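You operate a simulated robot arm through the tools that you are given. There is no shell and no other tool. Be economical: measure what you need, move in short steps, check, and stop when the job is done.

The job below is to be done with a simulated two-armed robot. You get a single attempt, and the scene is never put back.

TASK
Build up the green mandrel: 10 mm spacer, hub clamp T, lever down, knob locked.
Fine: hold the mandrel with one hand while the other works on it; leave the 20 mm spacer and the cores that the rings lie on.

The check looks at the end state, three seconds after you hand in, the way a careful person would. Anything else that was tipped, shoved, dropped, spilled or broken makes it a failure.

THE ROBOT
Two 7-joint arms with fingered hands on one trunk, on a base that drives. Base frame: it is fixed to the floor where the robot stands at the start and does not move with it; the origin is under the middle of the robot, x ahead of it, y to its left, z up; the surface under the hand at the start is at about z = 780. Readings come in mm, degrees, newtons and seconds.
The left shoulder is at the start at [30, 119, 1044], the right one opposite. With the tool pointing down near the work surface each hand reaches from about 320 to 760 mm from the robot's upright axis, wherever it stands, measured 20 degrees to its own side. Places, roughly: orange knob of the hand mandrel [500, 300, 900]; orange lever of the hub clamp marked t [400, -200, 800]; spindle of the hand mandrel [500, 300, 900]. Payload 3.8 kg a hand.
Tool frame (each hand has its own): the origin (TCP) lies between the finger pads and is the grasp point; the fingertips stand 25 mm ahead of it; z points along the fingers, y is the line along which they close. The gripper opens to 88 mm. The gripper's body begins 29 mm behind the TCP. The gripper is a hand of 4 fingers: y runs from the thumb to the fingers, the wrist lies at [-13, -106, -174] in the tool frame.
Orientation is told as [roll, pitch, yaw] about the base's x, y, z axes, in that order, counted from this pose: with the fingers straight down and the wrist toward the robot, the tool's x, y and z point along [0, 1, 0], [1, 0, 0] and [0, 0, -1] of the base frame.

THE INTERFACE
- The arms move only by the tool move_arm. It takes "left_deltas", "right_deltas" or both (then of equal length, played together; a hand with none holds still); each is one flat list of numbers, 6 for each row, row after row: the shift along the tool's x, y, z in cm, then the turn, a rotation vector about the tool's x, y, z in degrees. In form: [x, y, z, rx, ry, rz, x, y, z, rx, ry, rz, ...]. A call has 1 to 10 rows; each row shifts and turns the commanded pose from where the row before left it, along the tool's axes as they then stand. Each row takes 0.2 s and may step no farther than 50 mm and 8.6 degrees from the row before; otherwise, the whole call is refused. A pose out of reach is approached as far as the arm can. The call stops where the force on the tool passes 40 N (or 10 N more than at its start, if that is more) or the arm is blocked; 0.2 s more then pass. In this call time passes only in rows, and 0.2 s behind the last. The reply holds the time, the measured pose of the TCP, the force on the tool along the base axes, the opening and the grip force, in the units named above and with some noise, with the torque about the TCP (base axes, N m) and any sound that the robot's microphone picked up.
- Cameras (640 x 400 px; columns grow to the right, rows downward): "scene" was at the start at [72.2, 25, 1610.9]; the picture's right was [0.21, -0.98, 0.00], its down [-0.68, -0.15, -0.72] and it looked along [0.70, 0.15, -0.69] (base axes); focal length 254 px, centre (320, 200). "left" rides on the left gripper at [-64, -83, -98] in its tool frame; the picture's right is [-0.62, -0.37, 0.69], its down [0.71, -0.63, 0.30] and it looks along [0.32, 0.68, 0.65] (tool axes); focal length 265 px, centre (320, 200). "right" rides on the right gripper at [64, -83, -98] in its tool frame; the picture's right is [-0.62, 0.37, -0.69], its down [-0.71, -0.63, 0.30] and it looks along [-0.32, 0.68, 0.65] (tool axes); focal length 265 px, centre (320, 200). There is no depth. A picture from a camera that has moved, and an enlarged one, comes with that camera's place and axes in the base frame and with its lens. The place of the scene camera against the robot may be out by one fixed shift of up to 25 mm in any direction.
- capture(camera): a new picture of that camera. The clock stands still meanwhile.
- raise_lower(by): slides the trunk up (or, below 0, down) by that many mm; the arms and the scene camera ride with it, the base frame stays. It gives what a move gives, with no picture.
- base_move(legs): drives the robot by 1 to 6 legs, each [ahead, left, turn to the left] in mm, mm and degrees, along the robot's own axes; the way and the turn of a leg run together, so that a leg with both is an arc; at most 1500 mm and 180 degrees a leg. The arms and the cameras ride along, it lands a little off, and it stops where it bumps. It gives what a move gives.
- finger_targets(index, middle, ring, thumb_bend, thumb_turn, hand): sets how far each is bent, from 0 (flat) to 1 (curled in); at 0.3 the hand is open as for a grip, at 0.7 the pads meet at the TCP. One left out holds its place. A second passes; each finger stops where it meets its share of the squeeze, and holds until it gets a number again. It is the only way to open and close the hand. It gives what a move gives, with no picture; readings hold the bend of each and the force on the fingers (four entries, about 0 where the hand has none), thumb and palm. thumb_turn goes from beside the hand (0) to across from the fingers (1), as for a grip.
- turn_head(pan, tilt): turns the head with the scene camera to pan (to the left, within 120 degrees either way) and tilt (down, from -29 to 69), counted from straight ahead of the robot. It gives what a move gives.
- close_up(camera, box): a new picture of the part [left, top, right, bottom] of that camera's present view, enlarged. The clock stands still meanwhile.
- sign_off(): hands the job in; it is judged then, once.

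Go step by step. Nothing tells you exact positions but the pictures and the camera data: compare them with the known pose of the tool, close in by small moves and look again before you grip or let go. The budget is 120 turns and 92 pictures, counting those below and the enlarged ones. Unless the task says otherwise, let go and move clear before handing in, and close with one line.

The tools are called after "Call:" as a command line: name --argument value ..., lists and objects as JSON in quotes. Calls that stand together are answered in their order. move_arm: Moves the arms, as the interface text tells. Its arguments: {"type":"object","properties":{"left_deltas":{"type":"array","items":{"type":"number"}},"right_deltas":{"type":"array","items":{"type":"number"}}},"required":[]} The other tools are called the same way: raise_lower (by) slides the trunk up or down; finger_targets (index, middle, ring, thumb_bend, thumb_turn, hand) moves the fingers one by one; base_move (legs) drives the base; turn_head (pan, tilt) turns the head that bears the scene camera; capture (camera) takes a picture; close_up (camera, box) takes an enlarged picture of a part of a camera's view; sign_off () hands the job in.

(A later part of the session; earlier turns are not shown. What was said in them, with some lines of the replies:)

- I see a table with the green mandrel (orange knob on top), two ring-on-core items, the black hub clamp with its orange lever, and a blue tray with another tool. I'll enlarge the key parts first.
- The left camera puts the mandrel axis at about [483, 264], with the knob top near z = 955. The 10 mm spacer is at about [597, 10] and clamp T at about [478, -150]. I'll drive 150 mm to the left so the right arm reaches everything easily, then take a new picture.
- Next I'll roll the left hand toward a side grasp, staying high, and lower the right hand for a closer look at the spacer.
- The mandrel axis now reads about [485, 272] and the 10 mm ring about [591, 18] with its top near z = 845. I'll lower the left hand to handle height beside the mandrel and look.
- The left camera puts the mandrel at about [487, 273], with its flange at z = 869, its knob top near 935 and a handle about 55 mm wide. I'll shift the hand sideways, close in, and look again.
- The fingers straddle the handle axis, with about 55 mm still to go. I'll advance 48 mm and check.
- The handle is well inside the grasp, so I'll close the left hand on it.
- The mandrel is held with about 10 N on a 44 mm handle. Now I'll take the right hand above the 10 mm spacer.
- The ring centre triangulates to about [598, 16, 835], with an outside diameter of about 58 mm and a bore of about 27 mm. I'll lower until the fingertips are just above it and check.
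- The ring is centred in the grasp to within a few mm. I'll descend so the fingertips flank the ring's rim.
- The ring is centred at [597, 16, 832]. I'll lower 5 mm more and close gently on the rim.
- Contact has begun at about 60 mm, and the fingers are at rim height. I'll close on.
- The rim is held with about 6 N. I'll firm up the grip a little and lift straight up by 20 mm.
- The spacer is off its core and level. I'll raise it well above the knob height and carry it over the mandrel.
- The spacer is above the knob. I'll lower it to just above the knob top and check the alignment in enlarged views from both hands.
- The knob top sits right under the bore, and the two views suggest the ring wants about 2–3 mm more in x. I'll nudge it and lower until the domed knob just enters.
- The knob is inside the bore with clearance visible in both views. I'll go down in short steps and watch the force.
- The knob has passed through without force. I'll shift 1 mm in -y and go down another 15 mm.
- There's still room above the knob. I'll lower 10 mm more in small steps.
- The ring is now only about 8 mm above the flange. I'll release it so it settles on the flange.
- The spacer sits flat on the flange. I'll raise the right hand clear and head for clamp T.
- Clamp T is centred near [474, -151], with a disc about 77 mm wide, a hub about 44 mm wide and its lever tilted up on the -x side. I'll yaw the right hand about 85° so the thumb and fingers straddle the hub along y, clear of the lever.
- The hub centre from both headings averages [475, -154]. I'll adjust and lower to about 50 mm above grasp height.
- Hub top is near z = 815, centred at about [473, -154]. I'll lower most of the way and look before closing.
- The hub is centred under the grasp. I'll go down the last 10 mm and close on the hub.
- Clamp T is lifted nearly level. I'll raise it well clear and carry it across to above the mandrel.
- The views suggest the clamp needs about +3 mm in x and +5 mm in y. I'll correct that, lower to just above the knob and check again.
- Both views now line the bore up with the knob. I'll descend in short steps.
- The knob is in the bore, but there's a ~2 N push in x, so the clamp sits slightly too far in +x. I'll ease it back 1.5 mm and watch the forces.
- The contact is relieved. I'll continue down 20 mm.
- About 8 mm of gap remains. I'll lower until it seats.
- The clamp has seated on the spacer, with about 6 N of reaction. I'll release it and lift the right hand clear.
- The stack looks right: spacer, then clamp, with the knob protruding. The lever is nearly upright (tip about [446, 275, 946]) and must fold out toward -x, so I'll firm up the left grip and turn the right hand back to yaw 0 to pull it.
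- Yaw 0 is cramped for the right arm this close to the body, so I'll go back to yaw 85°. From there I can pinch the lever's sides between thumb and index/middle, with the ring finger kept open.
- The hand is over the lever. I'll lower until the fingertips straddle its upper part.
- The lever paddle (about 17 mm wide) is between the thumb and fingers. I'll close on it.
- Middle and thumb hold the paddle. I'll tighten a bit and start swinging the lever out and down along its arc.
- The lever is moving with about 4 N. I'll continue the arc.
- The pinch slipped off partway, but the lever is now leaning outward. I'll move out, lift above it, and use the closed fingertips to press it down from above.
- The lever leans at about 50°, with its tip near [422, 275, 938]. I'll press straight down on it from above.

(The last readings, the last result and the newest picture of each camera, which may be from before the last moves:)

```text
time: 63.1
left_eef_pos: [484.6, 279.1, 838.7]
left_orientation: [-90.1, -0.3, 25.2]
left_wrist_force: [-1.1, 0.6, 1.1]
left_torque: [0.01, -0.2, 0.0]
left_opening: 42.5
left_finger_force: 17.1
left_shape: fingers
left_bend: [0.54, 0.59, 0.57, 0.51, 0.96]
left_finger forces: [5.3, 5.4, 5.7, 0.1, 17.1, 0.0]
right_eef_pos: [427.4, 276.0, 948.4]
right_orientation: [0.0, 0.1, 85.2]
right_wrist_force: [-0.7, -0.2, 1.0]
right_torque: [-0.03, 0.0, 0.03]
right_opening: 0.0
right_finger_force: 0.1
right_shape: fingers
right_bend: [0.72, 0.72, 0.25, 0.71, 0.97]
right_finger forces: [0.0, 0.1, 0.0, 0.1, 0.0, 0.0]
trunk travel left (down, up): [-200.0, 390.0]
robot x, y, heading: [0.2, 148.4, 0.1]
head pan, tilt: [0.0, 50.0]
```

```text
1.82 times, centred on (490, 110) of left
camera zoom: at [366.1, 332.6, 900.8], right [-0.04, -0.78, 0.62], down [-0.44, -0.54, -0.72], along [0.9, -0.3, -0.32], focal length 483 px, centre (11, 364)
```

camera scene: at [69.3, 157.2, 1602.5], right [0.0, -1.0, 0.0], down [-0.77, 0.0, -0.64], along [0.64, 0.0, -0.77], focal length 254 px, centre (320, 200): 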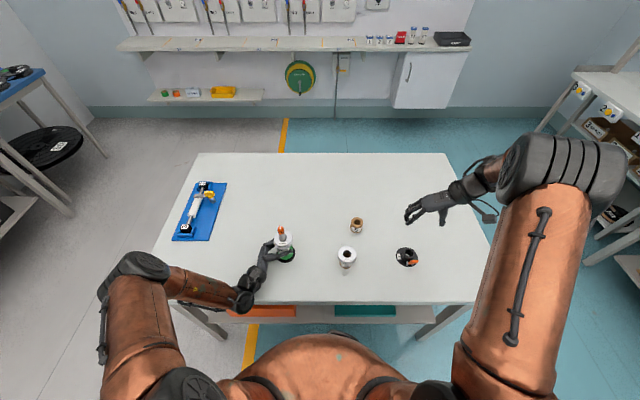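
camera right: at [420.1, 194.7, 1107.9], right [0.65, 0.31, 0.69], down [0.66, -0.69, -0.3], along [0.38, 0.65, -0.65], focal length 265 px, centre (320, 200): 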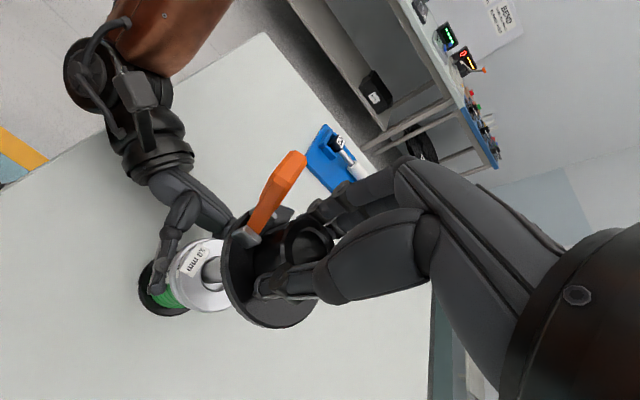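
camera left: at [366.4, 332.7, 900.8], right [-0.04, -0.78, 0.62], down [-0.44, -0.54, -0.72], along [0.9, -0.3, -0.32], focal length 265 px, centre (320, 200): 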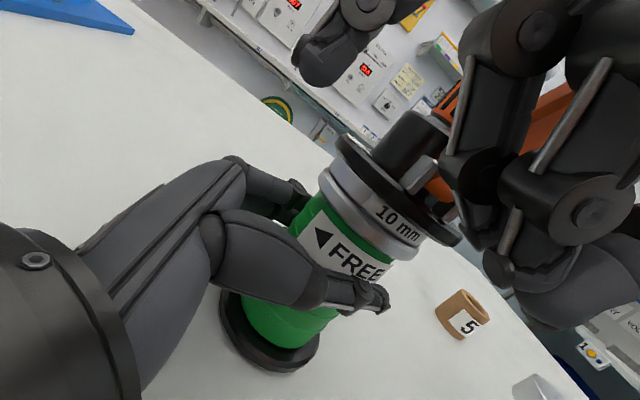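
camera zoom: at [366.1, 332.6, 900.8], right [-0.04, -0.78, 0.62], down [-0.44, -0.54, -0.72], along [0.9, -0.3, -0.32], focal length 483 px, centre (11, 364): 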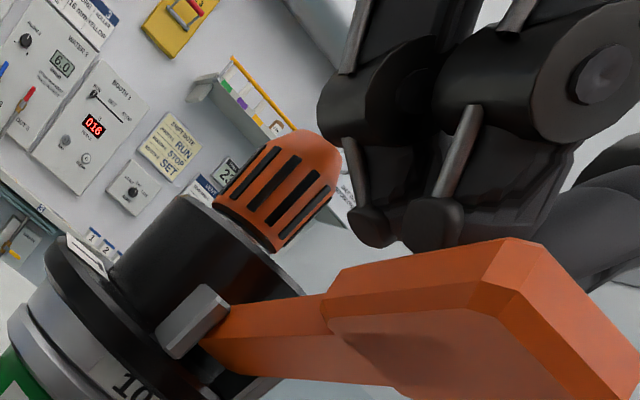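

It is folding down nicely, so I'll keep pressing.

Call:
move_arm --right_deltas '[0, 0, 0.6, 0, 0, 0, 0, 0, 0.6, 0, 0, 0]'

Call:
move_arm --right_deltas '[0, 0, 0.5, 0, 0, 0, 0, 0, 0.5, 0, 0, 0]'

Call:
close_up --camera "left" --box '[340, 20, 640, 240]'

```text
time: 63.7
left_eef_pos: [483.7, 278.9, 838.5]
left_orientation: [-90.1, -0.2, 25.1]
left_wrist_force: [-1.2, 0.1, 0.6]
left_torque: [-0.03, -0.18, 0.01]
left_opening: 42.6
left_finger_force: 16.8
left_shape: fingers
left_bend: [0.54, 0.59, 0.57, 0.51, 0.96]
left_finger forces: [5.3, 5.4, 5.8, 0.0, 17.1, 0.0]
right_eef_pos: [428.2, 277.9, 937.0]
right_orientation: [0.0, 0.0, 85.1]
right_wrist_force: [-0.2, 0.4, 0.9]
right_torque: [0.02, -0.01, -0.02]
right_opening: 0.0
right_finger_force: 0.0
right_shape: fingers
right_bend: [0.72, 0.72, 0.25, 0.71, 0.97]
right_finger forces: [0.1, 0.0, 0.0, 0.0, 0.0, 0.1]
trunk travel left (down, up): [-200.0, 390.0]
robot x, y, heading: [0.4, 144.4, 0.1]
head pan, tilt: [0.0, 50.0]
```

```text
time: 64.3
left_eef_pos: [482.5, 277.8, 838.0]
left_orientation: [-90.1, -0.2, 25.1]
left_wrist_force: [-1.2, -0.6, 0.7]
left_torque: [0.03, -0.28, 0.01]
left_opening: 42.5
left_finger_force: 18.2
left_shape: fingers
left_bend: [0.54, 0.59, 0.57, 0.5, 0.96]
left_finger forces: [4.9, 5.8, 6.7, 0.0, 18.6, 0.0]
right_eef_pos: [427.7, 276.8, 927.1]
right_orientation: [0.0, -0.1, 85.0]
right_wrist_force: [-1.5, 0.2, 3.9]
right_torque: [-0.06, 0.05, 0.01]
right_opening: 0.1
right_finger_force: 2.2
right_shape: fingers
right_bend: [0.72, 0.72, 0.25, 0.71, 0.97]
right_finger forces: [0.0, 0.0, 0.0, 0.1, 5.3, 0.1]
trunk travel left (down, up): [-200.0, 390.0]
robot x, y, heading: [3.8, 150.1, -0.0]
head pan, tilt: [0.0, 50.0]
```

```text
1.82 times, centred on (490, 130) of left
camera zoom: at [365.7, 332.5, 900.9], right [-0.04, -0.78, 0.62], down [-0.44, -0.54, -0.72], along [0.9, -0.3, -0.32], focal length 483 px, centre (11, 327)
```

zoom: 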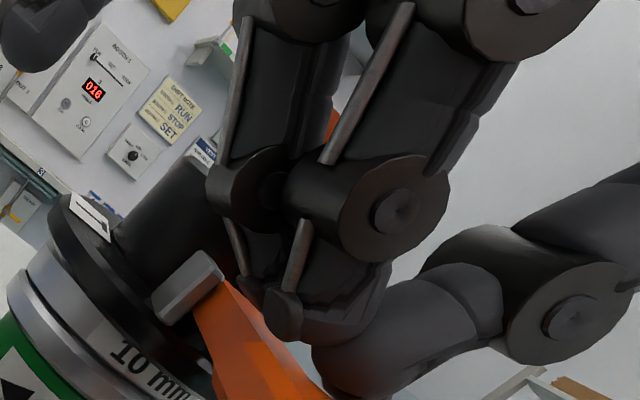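

Resistance has begun at about 4 N. I'll press a few more mm to find the end stop.

Call:
move_arm --right_deltas '[0.4, -0.03, 0.4, 0, 0, 0, 0.3, -0.02, 0.4, 0, 0, 0]'

Call:
move_arm --right_deltas '[0.3, 0, 0.4, 0, 0, 0]'

```text
time: 64.9
left_eef_pos: [481.6, 278.3, 838.4]
left_orientation: [-90.1, -0.4, 25.1]
left_wrist_force: [-3.8, 2.9, -0.2]
left_torque: [-0.03, -0.36, -0.13]
left_opening: 42.3
left_finger_force: 18.6
left_shape: fingers
left_bend: [0.54, 0.59, 0.57, 0.51, 0.97]
left_finger forces: [4.5, 5.7, 7.3, 0.1, 20.1, 0.0]
right_eef_pos: [420.8, 279.7, 922.2]
right_orientation: [-0.3, -0.2, 85.1]
right_wrist_force: [-1.0, -2.5, 25.2]
right_torque: [-0.23, -0.02, -0.02]
right_opening: 0.0
right_finger_force: 14.3
right_shape: fingers
right_bend: [0.72, 0.72, 0.25, 0.72, 0.98]
right_finger forces: [0.1, 2.2, 0.0, 0.0, 25.8, 0.1]
trunk travel left (down, up): [-200.0, 390.0]
robot x, y, heading: [-2.2, 147.9, 0.2]
head pan, tilt: [0.0, 50.0]
```

```text
time: 65.3
left_eef_pos: [482.3, 278.1, 837.4]
left_orientation: [-90.2, -0.4, 25.1]
left_wrist_force: [-3.0, 1.4, -0.2]
left_torque: [-0.01, -0.29, -0.1]
left_opening: 42.4
left_finger_force: 17.2
left_shape: fingers
left_bend: [0.55, 0.59, 0.57, 0.51, 0.97]
left_finger forces: [4.8, 5.1, 6.0, 0.0, 18.2, 0.0]
right_eef_pos: [420.1, 281.2, 921.2]
right_orientation: [-0.5, -0.7, 85.1]
right_wrist_force: [-2.2, -4.8, 24.7]
right_torque: [-0.32, 0.05, -0.02]
right_opening: 0.0
right_finger_force: 13.6
right_shape: fingers
right_bend: [0.72, 0.72, 0.25, 0.72, 0.98]
right_finger forces: [0.0, 0.8, 0.0, 0.1, 25.7, 0.1]
trunk travel left (down, up): [-200.0, 390.0]
robot x, y, heading: [-0.7, 149.1, 0.1]
head pan, tilt: [0.0, 50.0]
stopped in row 1 (right hand): the force on the tool passed its limit at 42 N (the readings are from after the stop); the commanded pose is now the measured one
```

The lever hit a firm stop. I'll lift the hand and look.

Call:
move_arm --right_deltas '[0, 0, -1, 0, 0, 0, 0, 0, -3, 0, 0, 0, 0, 0, -4, 0, 0, 0, 0, 0, -3, 0, 0, 0]'

Call:
capture --camera "left"

Call:
close_up --camera "right" --box '[120, 150, 380, 350]'

```text
time: 66.3
left_eef_pos: [483.2, 279.5, 836.7]
left_orientation: [-90.1, -0.2, 25.1]
left_wrist_force: [0.6, 0.0, 0.8]
left_torque: [-0.01, -0.22, -0.02]
left_opening: 42.5
left_finger_force: 16.6
left_shape: fingers
left_bend: [0.54, 0.59, 0.57, 0.51, 0.96]
left_finger forces: [5.4, 5.7, 6.4, 0.0, 16.6, 0.1]
right_eef_pos: [419.9, 278.5, 1029.0]
right_orientation: [-0.2, -0.3, 85.2]
right_wrist_force: [-0.4, 0.4, -0.2]
right_torque: [0.05, 0.0, 0.01]
right_opening: 0.0
right_finger_force: 0.0
right_shape: fingers
right_bend: [0.72, 0.72, 0.25, 0.71, 0.98]
right_finger forces: [0.1, 0.0, 0.1, 0.0, 0.0, 0.0]
trunk travel left (down, up): [-200.0, 390.0]
robot x, y, heading: [-0.4, 149.0, -0.0]
head pan, tilt: [0.0, 50.0]
```

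```text
8 pictures are left
camera left: at [365.9, 333.1, 900.7], right [-0.04, -0.78, 0.62], down [-0.44, -0.54, -0.72], along [0.9, -0.3, -0.32], focal length 265 px, centre (320, 200)
```

left: 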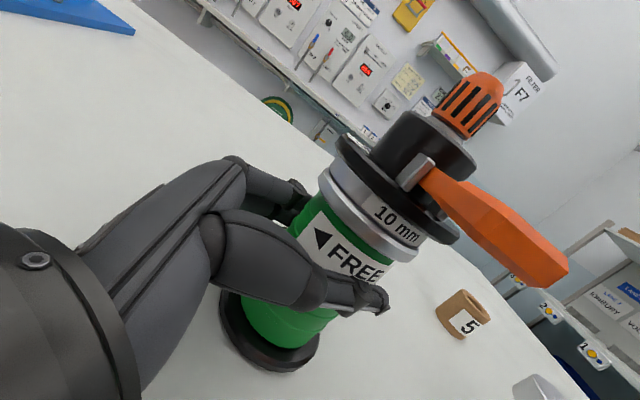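

```text
2.00 times, centred on (250, 250) of right
camera zoom: at [349.5, 200.5, 1125.4], right [0.65, 0.31, 0.7], down [0.66, -0.69, -0.31], along [0.38, 0.66, -0.65], focal length 531 px, centre (460, 100)
```

zoom: 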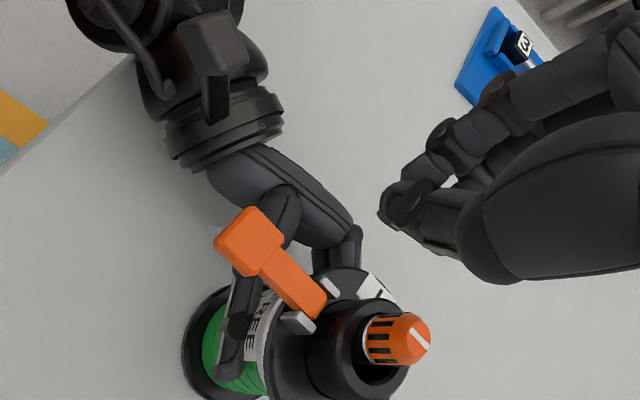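

The lever is down (horizontal, at its stop). Next is the knob: the label's LOCK ► arrow means counter-clockwise seen from above. I'll move the opened right hand over the knob at a low yaw so there's room to turn.

Call:
finger_targets --hand "right" --index 0.45 --middle 0.45 --ring 0.45 --thumb_bend 0.45

Call:
move_arm --right_deltas '[-3.3, 0, 0, 0, 0, 0, -3.3, 0, 0, 0, 0, 0, 0, 0, 0, 0, 0, 8.5, 0, 0, 0, 0, 0, 8.5, 0, 0, 0, 0, 0, 8.5, 0, 0, 0, 0, 0, 8.5, 0, 0, 0, 0, 0, 8.5, 0, 0, 0, 0, 0, 8.5, 0, 0, 0, 0, 0, 8.5, 0, 0, 0, 0, 0, 8.5]'

Call:
move_arm --right_deltas '[0, 0, 2, 0, 0, 8.5, 0, 0, 2, 0, 0, 0, 0, 0, 1.5, 0, 0, 0]'

Call:
close_up --camera "right" --box '[180, 150, 400, 320]'

```text
time: 67.3
left_eef_pos: [483.8, 279.5, 836.3]
left_orientation: [-90.1, -0.1, 25.1]
left_wrist_force: [0.3, -0.2, 0.2]
left_torque: [0.01, -0.18, 0.01]
left_opening: 42.3
left_finger_force: 16.8
left_shape: fingers
left_bend: [0.54, 0.59, 0.57, 0.51, 0.96]
left_finger forces: [5.3, 5.6, 6.3, 0.0, 16.5, 0.0]
right_eef_pos: [420.2, 279.0, 1027.1]
right_orientation: [-0.2, -0.4, 85.2]
right_wrist_force: [-0.4, 0.0, 0.4]
right_torque: [-0.01, -0.02, -0.01]
right_opening: 52.2
right_finger_force: 0.1
right_shape: fingers
right_bend: [0.45, 0.45, 0.45, 0.45, 0.98]
right_finger forces: [0.1, 0.0, 0.0, 0.0, 0.1, 0.0]
trunk travel left (down, up): [-200.0, 390.0]
robot x, y, heading: [0.6, 149.8, 0.1]
head pan, tilt: [0.0, 50.0]
```

```text
time: 69.5
left_eef_pos: [483.6, 279.0, 837.6]
left_orientation: [-90.1, -0.1, 25.0]
left_wrist_force: [0.8, -0.3, 1.0]
left_torque: [-0.02, -0.23, 0.01]
left_opening: 42.4
left_finger_force: 16.7
left_shape: fingers
left_bend: [0.54, 0.59, 0.57, 0.51, 0.96]
left_finger forces: [5.3, 5.4, 6.1, 0.1, 16.5, 0.1]
right_eef_pos: [485.0, 273.7, 1027.6]
right_orientation: [0.2, -0.2, 17.1]
right_wrist_force: [-0.2, 0.0, -0.6]
right_torque: [0.04, -0.01, 0.02]
right_opening: 52.0
right_finger_force: 0.0
right_shape: fingers
right_bend: [0.45, 0.45, 0.45, 0.45, 0.98]
right_finger forces: [0.0, 0.0, 0.1, 0.0, 0.0, 0.0]
trunk travel left (down, up): [-200.0, 390.0]
robot x, y, heading: [0.1, 150.9, 0.2]
head pan, tilt: [0.0, 50.0]
```

```text
time: 70.3
left_eef_pos: [483.7, 278.9, 837.4]
left_orientation: [-90.0, -0.2, 25.1]
left_wrist_force: [-0.4, -0.4, 0.4]
left_torque: [0.0, -0.21, -0.02]
left_opening: 42.1
left_finger_force: 16.4
left_shape: fingers
left_bend: [0.54, 0.59, 0.57, 0.51, 0.96]
left_finger forces: [5.4, 5.3, 5.7, 0.0, 16.5, 0.1]
right_eef_pos: [484.7, 274.2, 973.9]
right_orientation: [0.3, -0.2, 8.6]
right_wrist_force: [0.8, -0.3, -1.2]
right_torque: [0.02, -0.01, 0.0]
right_opening: 52.5
right_finger_force: 0.1
right_shape: fingers
right_bend: [0.45, 0.45, 0.45, 0.45, 0.98]
right_finger forces: [0.1, 0.0, 0.0, 0.1, 0.0, 0.0]
trunk travel left (down, up): [-200.0, 390.0]
robot x, y, heading: [-1.5, 146.3, 0.3]
head pan, tilt: [0.0, 50.0]
```

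```text
2.35 times, centred on (290, 235) of right
camera zoom: at [394.2, 325.0, 1071.0], right [0.45, -0.56, 0.69], down [-0.51, -0.8, -0.31], along [0.73, -0.21, -0.65], focal length 624 px, centre (391, 118)
```

zoom: 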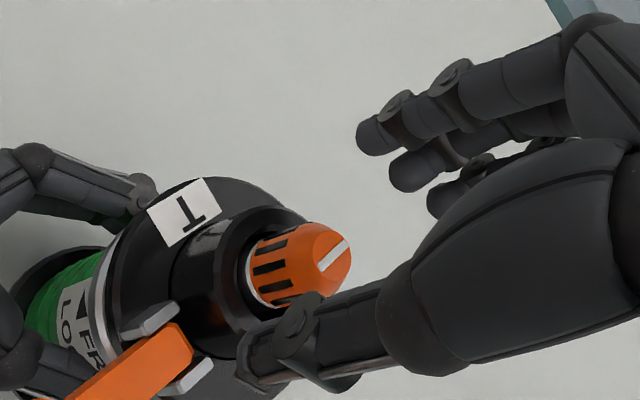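

The knob axis is at about [486.5, 272]. I'll fine-centre, lower around the knob and close gently.

Call:
move_arm --right_deltas '[-0.2, 0.17, 1.1, 0, 0, 0, 0, 0, 1.2, 0, 0, 0]'

Call:
finger_targets --hand "right" --index 0.64 --middle 0.64 --thumb_bend 0.64

Call:
close_up --camera "left" --box '[380, 20, 600, 190]'

```text
time: 70.9
left_eef_pos: [483.3, 280.5, 837.5]
left_orientation: [-90.0, -0.2, 25.1]
left_wrist_force: [-0.2, 0.7, 1.4]
left_torque: [0.01, -0.22, 0.01]
left_opening: 42.5
left_finger_force: 16.2
left_shape: fingers
left_bend: [0.54, 0.59, 0.57, 0.51, 0.96]
left_finger forces: [5.5, 5.4, 5.8, 0.0, 16.3, 0.0]
right_eef_pos: [487.8, 271.9, 950.7]
right_orientation: [0.3, -0.3, 8.7]
right_wrist_force: [-0.1, -0.5, -0.6]
right_torque: [-0.02, -0.01, -0.03]
right_opening: 52.0
right_finger_force: 0.2
right_shape: fingers
right_bend: [0.45, 0.45, 0.45, 0.45, 0.98]
right_finger forces: [0.1, 0.0, 0.0, 0.0, 0.0, 0.0]
trunk travel left (down, up): [-200.0, 390.0]
robot x, y, heading: [2.1, 148.7, 0.2]
head pan, tilt: [0.0, 50.0]
```

```text
time: 71.9
left_eef_pos: [482.7, 279.8, 837.9]
left_orientation: [-90.1, -0.2, 25.1]
left_wrist_force: [2.3, -0.1, 2.5]
left_torque: [-0.05, -0.18, 0.02]
left_opening: 42.5
left_finger_force: 17.0
left_shape: fingers
left_bend: [0.54, 0.59, 0.57, 0.51, 0.96]
left_finger forces: [6.0, 6.1, 6.3, 0.0, 15.8, 0.0]
right_eef_pos: [487.4, 272.2, 950.1]
right_orientation: [0.3, -0.3, 8.7]
right_wrist_force: [-1.2, -0.8, -1.0]
right_torque: [0.02, 0.03, 0.0]
right_opening: 13.5
right_finger_force: 0.5
right_shape: fingers
right_bend: [0.64, 0.64, 0.45, 0.62, 0.97]
right_finger forces: [0.0, 0.0, 0.1, 0.0, 1.1, 0.0]
trunk travel left (down, up): [-200.0, 390.0]
robot x, y, heading: [-1.1, 151.4, 0.1]
head pan, tilt: [0.0, 50.0]
```

```text
2.35 times, centred on (490, 105) of left
camera zoom: at [366.1, 333.2, 900.8], right [-0.04, -0.78, 0.62], down [-0.44, -0.54, -0.72], along [0.9, -0.3, -0.32], focal length 624 px, centre (-80, 424)
```

zoom: 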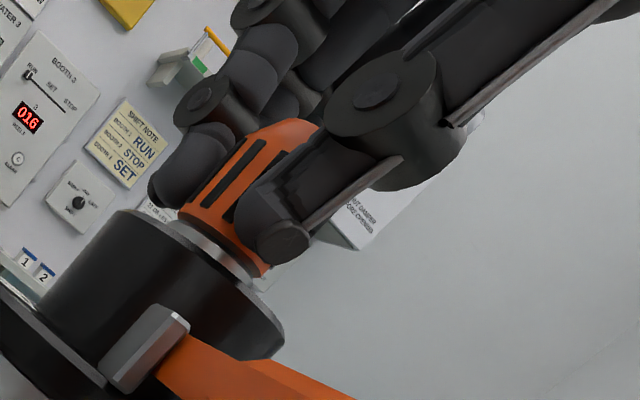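

The fingers and thumb surround the knob. I'll close to a firm grip and then turn counter-clockwise while watching the torque.

Call:
finger_targets --hand "right" --index 0.76 --middle 0.76 --thumb_bend 0.7

Call:
move_arm --right_deltas '[0, 0, 0, 0, 0, -7, 0, 0, 0, 0, 0, -7]'

Call:
move_arm --right_deltas '[0, 0, 0, 0, 0, -8, 0, 0, 0, 0, 0, -8]'

```text
time: 72.9
left_eef_pos: [482.5, 279.3, 837.5]
left_orientation: [-90.0, -0.3, 25.2]
left_wrist_force: [-3.4, 0.5, 4.0]
left_torque: [0.0, -0.37, -0.03]
left_opening: 42.5
left_finger_force: 18.5
left_shape: fingers
left_bend: [0.54, 0.59, 0.57, 0.51, 0.97]
left_finger forces: [4.3, 5.5, 7.0, 0.1, 19.7, 0.0]
right_eef_pos: [487.8, 272.0, 950.1]
right_orientation: [0.2, -0.3, 8.6]
right_wrist_force: [3.7, 1.0, -4.7]
right_torque: [-0.01, -0.04, 0.01]
right_opening: 8.7
right_finger_force: 9.1
right_shape: fingers
right_bend: [0.74, 0.73, 0.45, 0.62, 0.97]
right_finger forces: [6.3, 6.6, 0.0, 0.0, 6.5, 0.0]
trunk travel left (down, up): [-200.0, 390.0]
robot x, y, heading: [-0.2, 152.7, 0.1]
head pan, tilt: [0.0, 50.0]
```

```text
time: 73.5
left_eef_pos: [483.0, 278.3, 837.9]
left_orientation: [-90.2, -0.2, 25.2]
left_wrist_force: [-4.2, 0.1, 2.0]
left_torque: [0.0, -0.34, -0.06]
left_opening: 42.8
left_finger_force: 18.0
left_shape: fingers
left_bend: [0.54, 0.59, 0.57, 0.5, 0.97]
left_finger forces: [4.3, 5.4, 6.9, 0.0, 19.5, 0.0]
right_eef_pos: [488.0, 272.7, 950.8]
right_orientation: [0.2, -0.3, 22.6]
right_wrist_force: [3.7, -0.1, -4.1]
right_torque: [-0.05, -0.03, -0.02]
right_opening: 9.0
right_finger_force: 9.1
right_shape: fingers
right_bend: [0.74, 0.74, 0.45, 0.62, 0.96]
right_finger forces: [5.8, 6.1, 0.0, 0.1, 6.5, 0.0]
trunk travel left (down, up): [-200.0, 390.0]
robot x, y, heading: [-0.0, 151.3, 0.2]
head pan, tilt: [0.0, 50.0]
```

```text
time: 74.1
left_eef_pos: [483.2, 278.3, 837.4]
left_orientation: [-90.0, -0.2, 25.2]
left_wrist_force: [-2.5, -2.0, 2.2]
left_torque: [0.02, -0.33, -0.03]
left_opening: 42.4
left_finger_force: 17.2
left_shape: fingers
left_bend: [0.54, 0.59, 0.57, 0.5, 0.97]
left_finger forces: [4.4, 5.3, 6.6, 0.1, 18.9, 0.0]
right_eef_pos: [488.5, 272.0, 951.3]
right_orientation: [0.0, -0.4, 38.7]
right_wrist_force: [3.1, 0.6, -4.0]
right_torque: [-0.01, -0.01, 0.04]
right_opening: 9.0
right_finger_force: 9.5
right_shape: fingers
right_bend: [0.74, 0.74, 0.45, 0.62, 0.95]
right_finger forces: [5.4, 6.5, 0.0, 0.0, 6.8, 0.1]
trunk travel left (down, up): [-200.0, 390.0]
robot x, y, heading: [-0.0, 152.0, 0.2]
head pan, tilt: [0.0, 50.0]
```

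It turns with little torque so far. I'll carry on to about yaw 100°.

Call:
move_arm --right_deltas '[0, 0, 0, 0, 0, -8, 0, 0, 0, 0, 0, -8, 0, 0, 0, 0, 0, -8, 0, 0, 0, 0, 0, -8]'

Call:
move_arm --right_deltas '[0, 0, 0, 0, 0, -8, 0, 0, 0, 0, 0, -8, 0, 0, 0, 0, 0, -8, 0, 0, 0, 0, 0, -8]'

Call:
close_up --camera "right" --box '[180, 150, 400, 320]'

```text
time: 75.1
left_eef_pos: [481.5, 279.1, 837.4]
left_orientation: [-90.1, -0.2, 25.2]
left_wrist_force: [0.8, -2.1, 0.5]
left_torque: [0.04, -0.29, 0.02]
left_opening: 42.4
left_finger_force: 16.1
left_shape: fingers
left_bend: [0.54, 0.59, 0.57, 0.51, 0.96]
left_finger forces: [4.8, 5.5, 6.0, 0.0, 16.5, 0.0]
right_eef_pos: [487.5, 270.8, 950.4]
right_orientation: [0.0, -0.4, 70.7]
right_wrist_force: [0.6, 2.2, 0.0]
right_torque: [-0.02, 0.04, -0.01]
right_opening: 9.0
right_finger_force: 9.5
right_shape: fingers
right_bend: [0.75, 0.74, 0.45, 0.62, 0.95]
right_finger forces: [5.2, 5.7, 0.1, 0.1, 7.6, 0.0]
trunk travel left (down, up): [-200.0, 390.0]
robot x, y, heading: [0.3, 153.1, 0.2]
head pan, tilt: [0.0, 50.0]
```

```text
time: 76.1
left_eef_pos: [484.1, 278.7, 838.9]
left_orientation: [-90.2, -0.2, 25.1]
left_wrist_force: [0.4, 1.8, 0.7]
left_torque: [0.04, -0.18, 0.07]
left_opening: 42.2
left_finger_force: 16.5
left_shape: fingers
left_bend: [0.54, 0.59, 0.57, 0.51, 0.96]
left_finger forces: [5.7, 5.8, 5.7, 0.0, 16.1, 0.0]
right_eef_pos: [488.5, 271.0, 950.8]
right_orientation: [-0.3, -0.3, 102.8]
right_wrist_force: [-2.1, 0.1, 0.3]
right_torque: [-0.06, 0.02, 0.01]
right_opening: 9.0
right_finger_force: 8.7
right_shape: fingers
right_bend: [0.75, 0.75, 0.45, 0.62, 0.94]
right_finger forces: [5.0, 4.9, 0.1, 0.0, 8.5, 0.0]
trunk travel left (down, up): [-200.0, 390.0]
robot x, y, heading: [0.0, 147.9, 0.2]
head pan, tilt: [0.0, 50.0]
```

```text
2.35 times, centred on (290, 235) of right
camera zoom: at [444.1, 176.6, 1047.2], right [0.52, 0.49, 0.7], down [0.84, -0.45, -0.3], along [0.17, 0.74, -0.65], focal length 624 px, centre (391, 118)
```

zoom: 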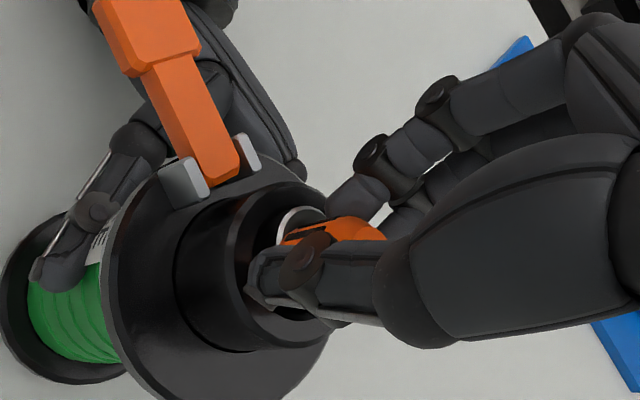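

Call:
move_arm --right_deltas '[0, 0, 0, 0, 0, -7, 0, 0, 0, 0, 0, -7]'

Call:
move_arm --right_deltas '[0, 0, 0, 0, 0, -7, 0, 0, 0, 0, 0, -7]'

```text
time: 76.7
left_eef_pos: [482.8, 278.8, 836.6]
left_orientation: [-90.0, -0.2, 25.1]
left_wrist_force: [1.9, 2.2, 1.6]
left_torque: [0.02, -0.17, 0.07]
left_opening: 42.3
left_finger_force: 16.8
left_shape: fingers
left_bend: [0.54, 0.59, 0.57, 0.51, 0.95]
left_finger forces: [6.1, 6.0, 6.0, 0.0, 15.8, 0.0]
right_eef_pos: [487.4, 272.5, 950.7]
right_orientation: [-0.3, -0.3, 116.8]
right_wrist_force: [-0.3, -1.8, 0.3]
right_torque: [-0.07, 0.0, 0.02]
right_opening: 8.5
right_finger_force: 9.1
right_shape: fingers
right_bend: [0.75, 0.75, 0.45, 0.62, 0.94]
right_finger forces: [5.0, 4.7, 0.1, 0.0, 8.7, 0.0]
trunk travel left (down, up): [-200.0, 390.0]
robot x, y, heading: [-3.1, 150.0, 0.1]
head pan, tilt: [0.0, 50.0]
```

```text
time: 77.3
left_eef_pos: [483.4, 279.6, 838.0]
left_orientation: [-90.1, -0.1, 25.2]
left_wrist_force: [2.6, 1.8, 2.9]
left_torque: [-0.03, -0.14, 0.08]
left_opening: 42.3
left_finger_force: 17.5
left_shape: fingers
left_bend: [0.53, 0.58, 0.57, 0.51, 0.95]
left_finger forces: [6.6, 6.2, 6.2, 0.1, 15.4, 0.0]
right_eef_pos: [488.5, 271.5, 951.3]
right_orientation: [-0.3, -0.1, 130.8]
right_wrist_force: [-1.1, -1.7, 0.2]
right_torque: [-0.07, 0.02, -0.01]
right_opening: 8.5
right_finger_force: 9.3
right_shape: fingers
right_bend: [0.75, 0.75, 0.45, 0.62, 0.94]
right_finger forces: [5.0, 4.6, 0.1, 0.0, 8.7, 0.0]
trunk travel left (down, up): [-200.0, 390.0]
robot x, y, heading: [1.5, 149.9, -0.0]
head pan, tilt: [0.0, 50.0]
```

I feel no clear stop, so I'll release, lift and check the knob's white line, which was along x before.

Call:
finger_targets --hand "right" --index 0.4 --middle 0.4 --ring 0.4 --thumb_bend 0.4

Call:
move_arm --right_deltas '[0, 0, -2, 0, 0, 0, 0, 0, -3, 0, 0, 0]'

Call:
close_up --camera "right" --box '[140, 150, 400, 350]'

```text
time: 78.3
left_eef_pos: [483.2, 279.4, 838.0]
left_orientation: [-90.1, -0.2, 25.1]
left_wrist_force: [0.1, 1.5, 2.1]
left_torque: [0.0, -0.19, 0.05]
left_opening: 42.2
left_finger_force: 17.8
left_shape: fingers
left_bend: [0.53, 0.58, 0.57, 0.51, 0.95]
left_finger forces: [5.6, 5.9, 6.1, 0.0, 17.8, 0.0]
right_eef_pos: [487.4, 272.4, 951.0]
right_orientation: [-0.4, -0.1, 130.7]
right_wrist_force: [-0.1, -0.7, -0.8]
right_torque: [-0.02, 0.01, 0.0]
right_opening: 62.6
right_finger_force: 0.1
right_shape: fingers
right_bend: [0.4, 0.4, 0.4, 0.4, 0.97]
right_finger forces: [0.0, 0.1, 0.1, 0.1, 0.0, 0.1]
trunk travel left (down, up): [-200.0, 390.0]
robot x, y, heading: [-3.3, 150.5, 0.0]
head pan, tilt: [0.0, 50.0]
```

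```text
time: 78.9
left_eef_pos: [482.6, 279.9, 837.3]
left_orientation: [-90.0, -0.2, 25.2]
left_wrist_force: [-0.1, 1.6, 2.0]
left_torque: [0.01, -0.2, 0.05]
left_opening: 42.2
left_finger_force: 17.1
left_shape: fingers
left_bend: [0.53, 0.58, 0.57, 0.51, 0.95]
left_finger forces: [5.7, 6.0, 6.1, 0.0, 17.7, 0.0]
right_eef_pos: [486.3, 272.3, 999.5]
right_orientation: [-0.3, -0.1, 130.7]
right_wrist_force: [-0.2, 0.4, 0.0]
right_torque: [0.0, -0.01, -0.01]
right_opening: 63.1
right_finger_force: 0.1
right_shape: fingers
right_bend: [0.4, 0.4, 0.4, 0.4, 0.97]
right_finger forces: [0.0, 0.0, 0.0, 0.0, 0.0, 0.0]
trunk travel left (down, up): [-200.0, 390.0]
robot x, y, heading: [-2.6, 149.6, 0.0]
head pan, tilt: [0.0, 50.0]
```

```text
2.00 times, centred on (270, 250) of right
camera zoom: at [493.1, 166.7, 1097.1], right [0.23, 0.68, 0.7], down [0.95, -0.01, -0.3], along [-0.2, 0.73, -0.65], focal length 531 px, centre (420, 100)
```

zoom: 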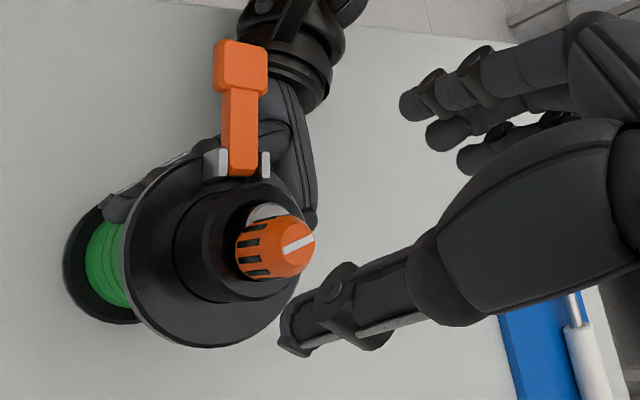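

The white line has turned about 100° counter-clockwise, slightly less than the hand turned, which suggests a stop. To confirm, I'll regrip at a lower yaw, more firmly, and try to turn further.

Call:
move_arm --right_deltas '[0, 0, 0, 0, 0, 8.5, 0, 0, 0, 0, 0, 8.5, 0, 0, 0, 0, 0, 8.5, 0, 0, 0, 0, 0, 8.5, 0, 0, 0, 0, 0, 8.5, 0, 0, 0, 0, 0, 8.5, 0, 0, 0, 0, 0, 8.5, 0, 0, 2, 0, 0, 0, 0, 0, 2, 0, 0, 0, 0, 0, 0.9, 0, 0, 0]'

Call:
finger_targets --hand "right" --index 0.66 --middle 0.66 --thumb_bend 0.66

Call:
finger_targets --hand "right" --index 0.82 --middle 0.82 --thumb_bend 0.78

Call:
move_arm --right_deltas '[0, 0, 0, 0, 0, -6, 0, 0, 0, 0, 0, -6]'

Call:
move_arm --right_deltas '[0, 0, 0, 0, 0, -6, 0, 0, 0, 0, 0, -6]'

```text
time: 81.1
left_eef_pos: [483.7, 279.6, 837.3]
left_orientation: [-90.1, -0.2, 25.1]
left_wrist_force: [-0.3, 0.5, 2.3]
left_torque: [-0.02, -0.22, 0.01]
left_opening: 42.3
left_finger_force: 17.5
left_shape: fingers
left_bend: [0.53, 0.58, 0.57, 0.51, 0.95]
left_finger forces: [5.6, 5.9, 6.0, 0.0, 17.5, 0.0]
right_eef_pos: [487.1, 271.4, 951.0]
right_orientation: [-0.1, -0.4, 71.1]
right_wrist_force: [0.2, 0.1, -0.1]
right_torque: [-0.04, -0.02, -0.04]
right_opening: 63.2
right_finger_force: 0.1
right_shape: fingers
right_bend: [0.4, 0.4, 0.4, 0.4, 0.97]
right_finger forces: [0.1, 0.0, 0.0, 0.0, 0.1, 0.0]
trunk travel left (down, up): [-200.0, 390.0]
robot x, y, heading: [0.8, 147.1, 0.2]
head pan, tilt: [0.0, 50.0]
```

```text
time: 82.1
left_eef_pos: [483.4, 279.8, 837.8]
left_orientation: [-90.1, -0.1, 25.1]
left_wrist_force: [1.0, 2.5, 1.8]
left_torque: [-0.02, -0.18, 0.05]
left_opening: 42.1
left_finger_force: 17.2
left_shape: fingers
left_bend: [0.53, 0.58, 0.57, 0.51, 0.95]
left_finger forces: [6.3, 6.1, 5.7, 0.0, 16.6, 0.1]
right_eef_pos: [487.2, 271.7, 951.4]
right_orientation: [-0.1, -0.4, 71.2]
right_wrist_force: [-0.5, -0.8, -1.1]
right_torque: [-0.01, 0.01, 0.01]
right_opening: 9.0
right_finger_force: 0.7
right_shape: fingers
right_bend: [0.66, 0.66, 0.4, 0.64, 0.97]
right_finger forces: [0.0, 0.1, 0.0, 0.1, 0.9, 0.0]
trunk travel left (down, up): [-200.0, 390.0]
robot x, y, heading: [1.3, 150.8, -0.0]
head pan, tilt: [0.0, 50.0]
```

```text
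time: 83.1
left_eef_pos: [483.6, 278.9, 839.3]
left_orientation: [-90.0, -0.2, 25.1]
left_wrist_force: [1.1, -2.1, 1.6]
left_torque: [-0.04, -0.16, -0.01]
left_opening: 42.0
left_finger_force: 17.0
left_shape: fingers
left_bend: [0.54, 0.59, 0.57, 0.51, 0.95]
left_finger forces: [5.8, 5.5, 5.8, 0.0, 16.1, 0.1]
right_eef_pos: [487.7, 272.1, 951.9]
right_orientation: [-0.1, -0.3, 71.2]
right_wrist_force: [-1.1, 1.2, 3.1]
right_torque: [0.02, 0.04, -0.02]
right_opening: 0.0
right_finger_force: 0.8
right_shape: fingers
right_bend: [0.78, 0.82, 0.4, 0.72, 0.97]
right_finger forces: [0.0, 2.4, 0.0, 0.0, 0.0, 0.0]
trunk travel left (down, up): [-200.0, 390.0]
robot x, y, heading: [0.5, 149.5, 0.0]
head pan, tilt: [0.0, 50.0]
```

```text
time: 83.7
left_eef_pos: [483.8, 280.1, 837.1]
left_orientation: [-90.1, -0.2, 25.0]
left_wrist_force: [0.7, -1.3, 1.1]
left_torque: [-0.03, -0.13, -0.01]
left_opening: 42.1
left_finger_force: 15.9
left_shape: fingers
left_bend: [0.54, 0.59, 0.57, 0.51, 0.95]
left_finger forces: [6.0, 5.5, 5.6, 0.1, 15.9, 0.0]
right_eef_pos: [487.9, 271.9, 951.6]
right_orientation: [-0.2, -0.3, 83.3]
right_wrist_force: [-1.4, 0.2, 2.1]
right_torque: [-0.01, -0.03, 0.0]
right_opening: 0.0
right_finger_force: 1.2
right_shape: fingers
right_bend: [0.78, 0.83, 0.4, 0.72, 0.96]
right_finger forces: [0.0, 1.8, 0.1, 0.1, 0.0, 0.1]
trunk travel left (down, up): [-200.0, 390.0]
robot x, y, heading: [-2.4, 148.3, 0.1]
head pan, tilt: [0.0, 50.0]
```

```text
time: 84.3
left_eef_pos: [483.0, 278.9, 836.9]
left_orientation: [-90.1, -0.2, 25.1]
left_wrist_force: [3.1, -1.7, 2.2]
left_torque: [-0.07, -0.13, 0.03]
left_opening: 42.2
left_finger_force: 16.4
left_shape: fingers
left_bend: [0.53, 0.58, 0.57, 0.51, 0.95]
left_finger forces: [6.7, 6.2, 6.1, 0.0, 15.1, 0.1]
right_eef_pos: [487.5, 272.5, 952.5]
right_orientation: [-0.1, -0.3, 95.3]
right_wrist_force: [-1.3, 1.1, 1.8]
right_torque: [0.0, 0.07, -0.05]
right_opening: 0.2
right_finger_force: 0.1
right_shape: fingers
right_bend: [0.78, 0.82, 0.4, 0.73, 0.96]
right_finger forces: [0.0, 1.3, 0.0, 0.0, 0.0, 0.1]
trunk travel left (down, up): [-200.0, 390.0]
robot x, y, heading: [0.4, 147.6, 0.1]
head pan, tilt: [0.0, 50.0]
```

That grip slid off the domed top. I'll reopen, go about 6 mm lower, and regrip with the earlier moderate targets.

Call:
finger_targets --hand "right" --index 0.42 --middle 0.42 --thumb_bend 0.42

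Call:
move_arm --right_deltas '[0, 0, 0, 0, 0, 8, 0, 0, 0, 0, 0, 8, 0, 0, 0, 0, 0, 8, 0, 0, 0.4, 0, 0, 0, 0, 0, 0.35, 0, 0, 0]'

Call:
finger_targets --hand "right" --index 0.64 --middle 0.64 --thumb_bend 0.64

Call:
finger_targets --hand "right" --index 0.74 --middle 0.74 --thumb_bend 0.71

```text
time: 85.3
left_eef_pos: [483.1, 279.7, 837.6]
left_orientation: [-90.0, -0.2, 25.1]
left_wrist_force: [-0.8, 0.3, 1.1]
left_torque: [0.01, -0.19, -0.02]
left_opening: 42.2
left_finger_force: 17.1
left_shape: fingers
left_bend: [0.53, 0.58, 0.57, 0.52, 0.95]
left_finger forces: [5.9, 5.5, 6.0, 0.0, 17.4, 0.1]
right_eef_pos: [486.7, 271.9, 950.2]
right_orientation: [-0.3, -0.3, 95.2]
right_wrist_force: [0.0, -0.3, 0.7]
right_torque: [0.0, 0.0, 0.0]
right_opening: 58.7
right_finger_force: 0.1
right_shape: fingers
right_bend: [0.42, 0.42, 0.4, 0.42, 0.97]
right_finger forces: [0.1, 0.0, 0.0, 0.0, 0.1, 0.0]
trunk travel left (down, up): [-200.0, 390.0]
robot x, y, heading: [1.8, 144.4, 0.1]
head pan, tilt: [0.0, 50.0]
```

```text
time: 86.5
left_eef_pos: [483.2, 278.1, 837.5]
left_orientation: [-90.1, -0.2, 25.1]
left_wrist_force: [-1.0, 0.2, 1.5]
left_torque: [-0.03, -0.19, -0.01]
left_opening: 42.2
left_finger_force: 17.4
left_shape: fingers
left_bend: [0.53, 0.58, 0.57, 0.52, 0.95]
left_finger forces: [5.8, 5.4, 5.8, 0.1, 17.6, 0.0]
right_eef_pos: [487.0, 271.8, 943.5]
right_orientation: [-0.2, -0.5, 71.1]
right_wrist_force: [0.8, -0.7, -0.4]
right_torque: [-0.05, 0.01, -0.01]
right_opening: 58.5
right_finger_force: 0.0
right_shape: fingers
right_bend: [0.42, 0.42, 0.4, 0.42, 0.97]
right_finger forces: [0.0, 0.0, 0.0, 0.0, 0.0, 0.1]
trunk travel left (down, up): [-200.0, 390.0]
robot x, y, heading: [1.0, 151.5, -0.0]
head pan, tilt: [0.0, 50.0]
```

```text
time: 87.5
left_eef_pos: [482.7, 278.8, 837.7]
left_orientation: [-90.2, -0.2, 25.0]
left_wrist_force: [-0.9, -0.2, -1.4]
left_torque: [-0.02, -0.23, 0.03]
left_opening: 41.9
left_finger_force: 18.2
left_shape: fingers
left_bend: [0.53, 0.58, 0.57, 0.51, 0.96]
left_finger forces: [5.4, 5.5, 6.6, 0.0, 18.2, 0.0]
right_eef_pos: [486.5, 271.7, 944.5]
right_orientation: [-0.2, -0.5, 71.3]
right_wrist_force: [-0.4, 2.0, 9.3]
right_torque: [0.12, -0.05, 0.07]
right_opening: 19.9
right_finger_force: 8.1
right_shape: fingers
right_bend: [0.62, 0.6, 0.4, 0.59, 0.97]
right_finger forces: [3.7, 7.6, 0.0, 0.0, 4.9, 0.0]
trunk travel left (down, up): [-200.0, 390.0]
robot x, y, heading: [1.2, 148.6, 0.1]
head pan, tilt: [0.0, 50.0]
```

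```text
time: 88.5
left_eef_pos: [482.7, 278.1, 837.4]
left_orientation: [-90.2, -0.2, 25.0]
left_wrist_force: [-3.2, -3.7, 1.9]
left_torque: [-0.01, -0.26, -0.08]
left_opening: 42.5
left_finger_force: 17.3
left_shape: fingers
left_bend: [0.54, 0.59, 0.57, 0.51, 0.96]
left_finger forces: [4.5, 5.1, 5.6, 0.1, 19.2, 0.0]
right_eef_pos: [487.1, 272.3, 943.3]
right_orientation: [-0.1, -0.4, 71.2]
right_wrist_force: [2.5, 3.6, 4.1]
right_torque: [-0.05, 0.03, -0.02]
right_opening: 19.6
right_finger_force: 13.8
right_shape: fingers
right_bend: [0.72, 0.63, 0.4, 0.57, 0.96]
right_finger forces: [7.0, 6.9, 0.0, 0.1, 12.3, 0.1]
trunk travel left (down, up): [-200.0, 390.0]
robot x, y, heading: [0.8, 150.4, -0.3]
head pan, tilt: [0.0, 50.0]
```

The grip is now firm on the knob's sides (about 20 mm, 14 N). I'll turn on counter-clockwise.

Call:
move_arm --right_deltas '[0, 0, 0, 0, 0, -6, 0, 0, 0, 0, 0, -6]'

Call:
move_arm --right_deltas '[0, 0, 0, 0, 0, -6, 0, 0, 0, 0, 0, -6]'

Call:
move_arm --right_deltas '[0, 0, 0, 0, 0, -6, 0, 0, 0, 0, 0, -6]'

```text
time: 89.1
left_eef_pos: [482.5, 279.6, 838.1]
left_orientation: [-90.1, -0.2, 25.2]
left_wrist_force: [-0.2, -4.5, 0.4]
left_torque: [-0.01, -0.19, -0.02]
left_opening: 42.4
left_finger_force: 16.7
left_shape: fingers
left_bend: [0.55, 0.59, 0.58, 0.5, 0.96]
left_finger forces: [5.1, 5.4, 5.8, 0.0, 17.0, 0.0]
right_eef_pos: [486.8, 272.4, 944.5]
right_orientation: [-0.1, -0.4, 83.3]
right_wrist_force: [-0.4, 3.2, 5.3]
right_torque: [0.07, 0.03, -0.04]
right_opening: 13.2
right_finger_force: 13.1
right_shape: fingers
right_bend: [0.72, 0.73, 0.4, 0.63, 0.95]
right_finger forces: [9.4, 2.7, 0.1, 0.1, 14.3, 0.0]
trunk travel left (down, up): [-200.0, 390.0]
robot x, y, heading: [0.6, 151.3, 0.4]
head pan, tilt: [0.0, 50.0]
```

```text
time: 89.7
left_eef_pos: [482.7, 278.2, 838.6]
left_orientation: [-90.0, -0.2, 25.2]
left_wrist_force: [2.4, -4.6, -0.1]
left_torque: [-0.04, -0.14, 0.09]
left_opening: 42.3
left_finger_force: 16.0
left_shape: fingers
left_bend: [0.54, 0.59, 0.58, 0.5, 0.96]
left_finger forces: [5.7, 6.1, 5.6, 0.0, 15.6, 0.0]
right_eef_pos: [486.4, 272.9, 944.0]
right_orientation: [-0.2, -0.4, 95.3]
right_wrist_force: [-0.5, 4.1, 4.5]
right_torque: [0.11, 0.02, -0.08]
right_opening: 12.4
right_finger_force: 12.6
right_shape: fingers
right_bend: [0.72, 0.73, 0.4, 0.64, 0.94]
right_finger forces: [11.6, 1.6, 0.0, 0.0, 12.2, 0.0]
trunk travel left (down, up): [-200.0, 390.0]
robot x, y, heading: [0.4, 150.6, 0.1]
head pan, tilt: [0.0, 50.0]
```

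```text
time: 90.3
left_eef_pos: [483.0, 280.3, 838.5]
left_orientation: [-90.1, -0.3, 25.3]
left_wrist_force: [4.9, -5.1, 0.6]
left_torque: [0.05, -0.09, 0.22]
left_opening: 42.4
left_finger_force: 16.6
left_shape: fingers
left_bend: [0.53, 0.59, 0.57, 0.5, 0.95]
left_finger forces: [6.3, 6.3, 6.4, 0.0, 14.7, 0.1]
right_eef_pos: [485.7, 271.7, 945.4]
right_orientation: [-0.3, -0.4, 107.3]
right_wrist_force: [-3.7, 4.0, 7.3]
right_torque: [0.22, 0.02, -0.16]
right_opening: 11.6
right_finger_force: 13.9
right_shape: fingers
right_bend: [0.72, 0.74, 0.4, 0.65, 0.93]
right_finger forces: [14.8, 1.2, 0.0, 0.0, 11.5, 0.1]
trunk travel left (down, up): [-200.0, 390.0]
robot x, y, heading: [-1.8, 149.2, 0.1]
head pan, tilt: [0.0, 50.0]
```

Torque now builds at both hands (about 0.2 N·m with no further travel), so the knob is at its lock stop. I'll release it, lift and verify.

Call:
finger_targets --hand "right" --index 0.4 --middle 0.4 --ring 0.4 --thumb_bend 0.4

Call:
move_arm --right_deltas '[0, 0, -2, 0, 0, 0, 0, 0, -4, 0, 0, 0, 0, 0, -4, 0, 0, 0]'

Call:
close_up --camera "right" --box '[100, 150, 360, 350]'

```text
time: 91.3
left_eef_pos: [482.2, 278.3, 837.8]
left_orientation: [-90.1, -0.2, 25.1]
left_wrist_force: [10.2, -9.9, 0.2]
left_torque: [0.08, -0.17, 0.2]
left_opening: 42.8
left_finger_force: 17.4
left_shape: fingers
left_bend: [0.53, 0.58, 0.57, 0.51, 0.95]
left_finger forces: [6.9, 6.9, 7.1, 0.0, 13.5, 0.1]
right_eef_pos: [485.5, 272.2, 944.7]
right_orientation: [-0.5, -0.4, 107.2]
right_wrist_force: [-7.7, 5.4, 22.7]
right_torque: [-0.26, 0.21, -0.22]
right_opening: 44.3
right_finger_force: 18.2
right_shape: fingers
right_bend: [0.4, 0.4, 0.4, 0.56, 0.94]
right_finger forces: [0.1, 0.0, 0.0, 0.1, 35.4, 0.1]
trunk travel left (down, up): [-200.0, 390.0]
robot x, y, heading: [-5.0, 149.9, 0.2]
head pan, tilt: [0.0, 50.0]
```

```text
time: 92.1
left_eef_pos: [482.7, 278.8, 837.3]
left_orientation: [-90.3, -0.2, 25.1]
left_wrist_force: [-0.8, 0.8, 3.1]
left_torque: [-0.02, -0.21, 0.02]
left_opening: 42.2
left_finger_force: 17.3
left_shape: fingers
left_bend: [0.53, 0.58, 0.57, 0.51, 0.95]
left_finger forces: [5.5, 5.6, 6.1, 0.0, 17.7, 0.1]
right_eef_pos: [487.4, 271.9, 1045.3]
right_orientation: [-0.3, -0.2, 107.2]
right_wrist_force: [-1.0, 0.3, -0.1]
right_torque: [0.01, -0.03, -0.01]
right_opening: 62.9
right_finger_force: 0.1
right_shape: fingers
right_bend: [0.4, 0.4, 0.4, 0.4, 0.97]
right_finger forces: [0.1, 0.0, 0.0, 0.0, 0.0, 0.0]
trunk travel left (down, up): [-200.0, 390.0]
robot x, y, heading: [2.2, 149.6, 0.2]
head pan, tilt: [0.0, 50.0]
```

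```text
2.00 times, centred on (230, 250) of right
camera zoom: at [451.1, 173.6, 1141.2], right [0.48, 0.53, 0.7], down [0.87, -0.39, -0.3], along [0.11, 0.75, -0.65], focal length 531 px, centre (500, 100)
```

zoom: 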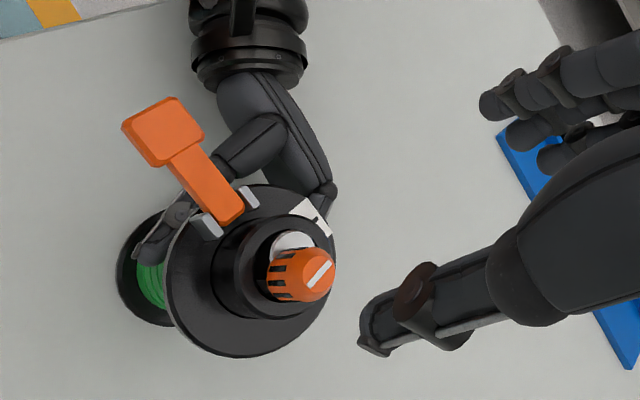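

The line hasn't moved past the stop, so the knob is locked. Now I'll move the right hand aside and gently release the left hand.

Call:
move_arm --right_deltas '[0, -4, -1, 0, 0, 0, 0, -4, -1, 0, 0, 0, 0, -4, 0, 0, 0, 0, 0, -4, 0, 0, 0, 0]'

Call:
finger_targets --hand "left" --index 0.48 --middle 0.48 --ring 0.48 --thumb_bend 0.48

Call:
finger_targets --hand "left" --index 0.3 --middle 0.3 --ring 0.3 --thumb_bend 0.3

Call:
close_up --camera "scene" --box '[210, 190, 350, 290]'

```text
time: 93.1
left_eef_pos: [482.4, 279.3, 838.0]
left_orientation: [-90.1, -0.3, 25.2]
left_wrist_force: [-1.0, 0.6, 3.4]
left_torque: [-0.02, -0.21, 0.04]
left_opening: 42.1
left_finger_force: 17.4
left_shape: fingers
left_bend: [0.53, 0.58, 0.57, 0.51, 0.95]
left_finger forces: [5.8, 5.4, 5.7, 0.1, 17.3, 0.1]
right_eef_pos: [534.1, 118.1, 1062.5]
right_orientation: [-0.4, -0.3, 107.2]
right_wrist_force: [-0.3, -0.2, 0.0]
right_torque: [0.0, -0.01, 0.02]
right_opening: 63.4
right_finger_force: 0.2
right_shape: fingers
right_bend: [0.4, 0.4, 0.4, 0.4, 0.97]
right_finger forces: [0.0, 0.1, 0.0, 0.1, 0.0, 0.1]
trunk travel left (down, up): [-200.0, 390.0]
robot x, y, heading: [2.4, 153.1, 0.1]
head pan, tilt: [0.0, 50.0]
```

```text
time: 94.1
left_eef_pos: [483.6, 278.9, 837.1]
left_orientation: [-90.1, -0.3, 25.1]
left_wrist_force: [-1.4, -0.1, -0.8]
left_torque: [-0.03, 0.05, 0.0]
left_opening: 48.1
left_finger_force: 1.0
left_shape: fingers
left_bend: [0.48, 0.48, 0.48, 0.47, 0.97]
left_finger forces: [0.2, 0.1, 0.0, 0.1, 1.9, 0.0]
right_eef_pos: [533.3, 119.3, 1062.6]
right_orientation: [-0.4, -0.4, 107.2]
right_wrist_force: [-0.4, -0.5, -0.4]
right_torque: [-0.02, 0.0, 0.03]
right_opening: 63.8
right_finger_force: 0.0
right_shape: fingers
right_bend: [0.4, 0.4, 0.4, 0.4, 0.97]
right_finger forces: [0.0, 0.0, 0.0, 0.0, 0.0, 0.1]
trunk travel left (down, up): [-200.0, 390.0]
robot x, y, heading: [-6.1, 145.3, -0.0]
head pan, tilt: [0.0, 50.0]
```

```text
time: 95.1
left_eef_pos: [484.1, 278.2, 837.9]
left_orientation: [-90.2, -0.2, 25.1]
left_wrist_force: [0.5, 0.1, 0.1]
left_torque: [-0.01, -0.02, -0.01]
left_opening: 84.1
left_finger_force: 0.1
left_shape: fingers
left_bend: [0.3, 0.3, 0.3, 0.3, 0.97]
left_finger forces: [0.0, 0.0, 0.0, 0.1, 0.1, 0.0]
right_eef_pos: [534.3, 117.7, 1061.8]
right_orientation: [-0.3, -0.3, 107.3]
right_wrist_force: [-0.1, 0.2, 0.1]
right_torque: [-0.01, 0.01, 0.02]
right_opening: 63.2
right_finger_force: 0.1
right_shape: fingers
right_bend: [0.4, 0.4, 0.4, 0.4, 0.97]
right_finger forces: [0.0, 0.1, 0.0, 0.0, 0.0, 0.1]
trunk travel left (down, up): [-200.0, 390.0]
robot x, y, heading: [1.5, 147.4, 0.4]
head pan, tilt: [0.0, 50.0]
```

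```text
4.00 times, centred on (280, 240) of scene
camera zoom: at [69.1, 157.2, 1602.5], right [0.0, -1.0, 0.0], down [-0.77, 0.0, -0.64], along [0.64, 0.0, -0.77], focal length 1015 px, centre (480, 40)
```

zoom: 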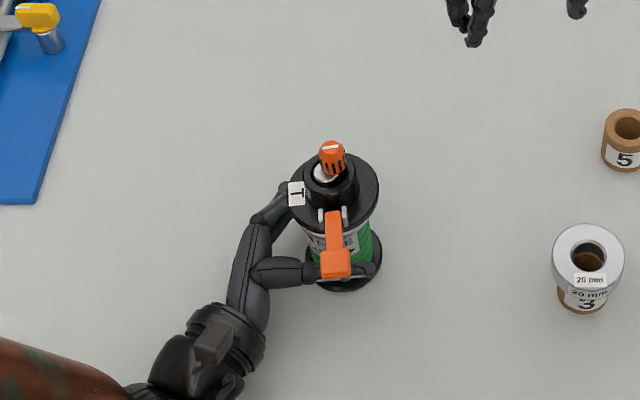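

The mandrel stands by itself with the knob line now square to its starting position. I'll back the left hand out along its fingers.

Call:
move_arm --left_deltas '[0, 0, -1.5, 0, 0, 0, 0, 0, -2.5, 0, 0, 0, 0, 0, -3, 0, 0, 0, 0, 0, -4, 0, 0, 0, 0, 0, -3, 0, 0, 0]'

Call:
capture --camera "scene"

```text
time: 96.3
left_eef_pos: [421.1, 406.3, 837.9]
left_orientation: [-90.2, -0.1, 25.2]
left_wrist_force: [0.2, -0.9, 0.8]
left_torque: [-0.01, -0.01, 0.06]
left_opening: 84.6
left_finger_force: 0.1
left_shape: fingers
left_bend: [0.3, 0.3, 0.3, 0.3, 0.97]
left_finger forces: [0.1, 0.1, 0.1, 0.1, 0.0, 0.1]
right_eef_pos: [534.7, 120.6, 1062.7]
right_orientation: [-0.3, -0.3, 107.1]
right_wrist_force: [0.9, 0.7, 0.2]
right_torque: [0.02, 0.01, 0.0]
right_opening: 63.1
right_finger_force: 0.0
right_shape: fingers
right_bend: [0.4, 0.4, 0.4, 0.4, 0.97]
right_finger forces: [0.1, 0.1, 0.1, 0.0, 0.0, 0.1]
trunk travel left (down, up): [-200.0, 390.0]
robot x, y, heading: [-1.6, 152.4, -0.1]
head pan, tilt: [0.0, 50.0]
```

```text
0 pictures are left
camera scene: at [68.7, 157.5, 1602.5], right [0.0, -1.0, 0.0], down [-0.77, 0.0, -0.64], along [0.64, 0.0, -0.77], focal length 254 px, centre (320, 200)
```

scene: 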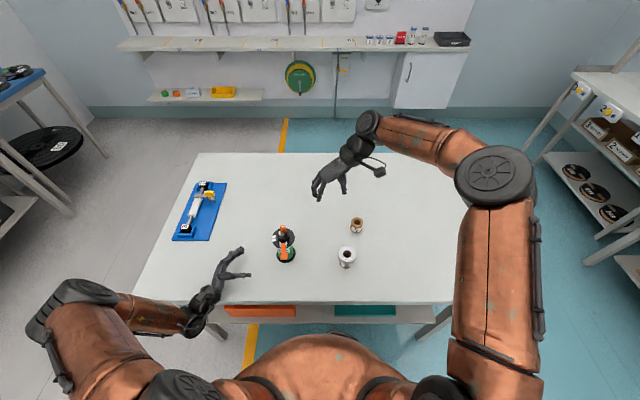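

The mandrel stands upright with the spacer, clamp T, lever down and knob at its lock stop. The 20 mm spacer and both cores are still in place, and both hands are clear, so I'm handing in.

Call:
sign_off

```text
The job is handed in.
```

I built up the green mandrel and handed it in: 10 mm spacer on the flange, hub clamp T on top, lever down, and the knob turned about 100° toward LOCK until it stopped. I felt that stop rather than hearing a click. The 20 mm spacer and both cores stayed where they were, and both hands are clear.
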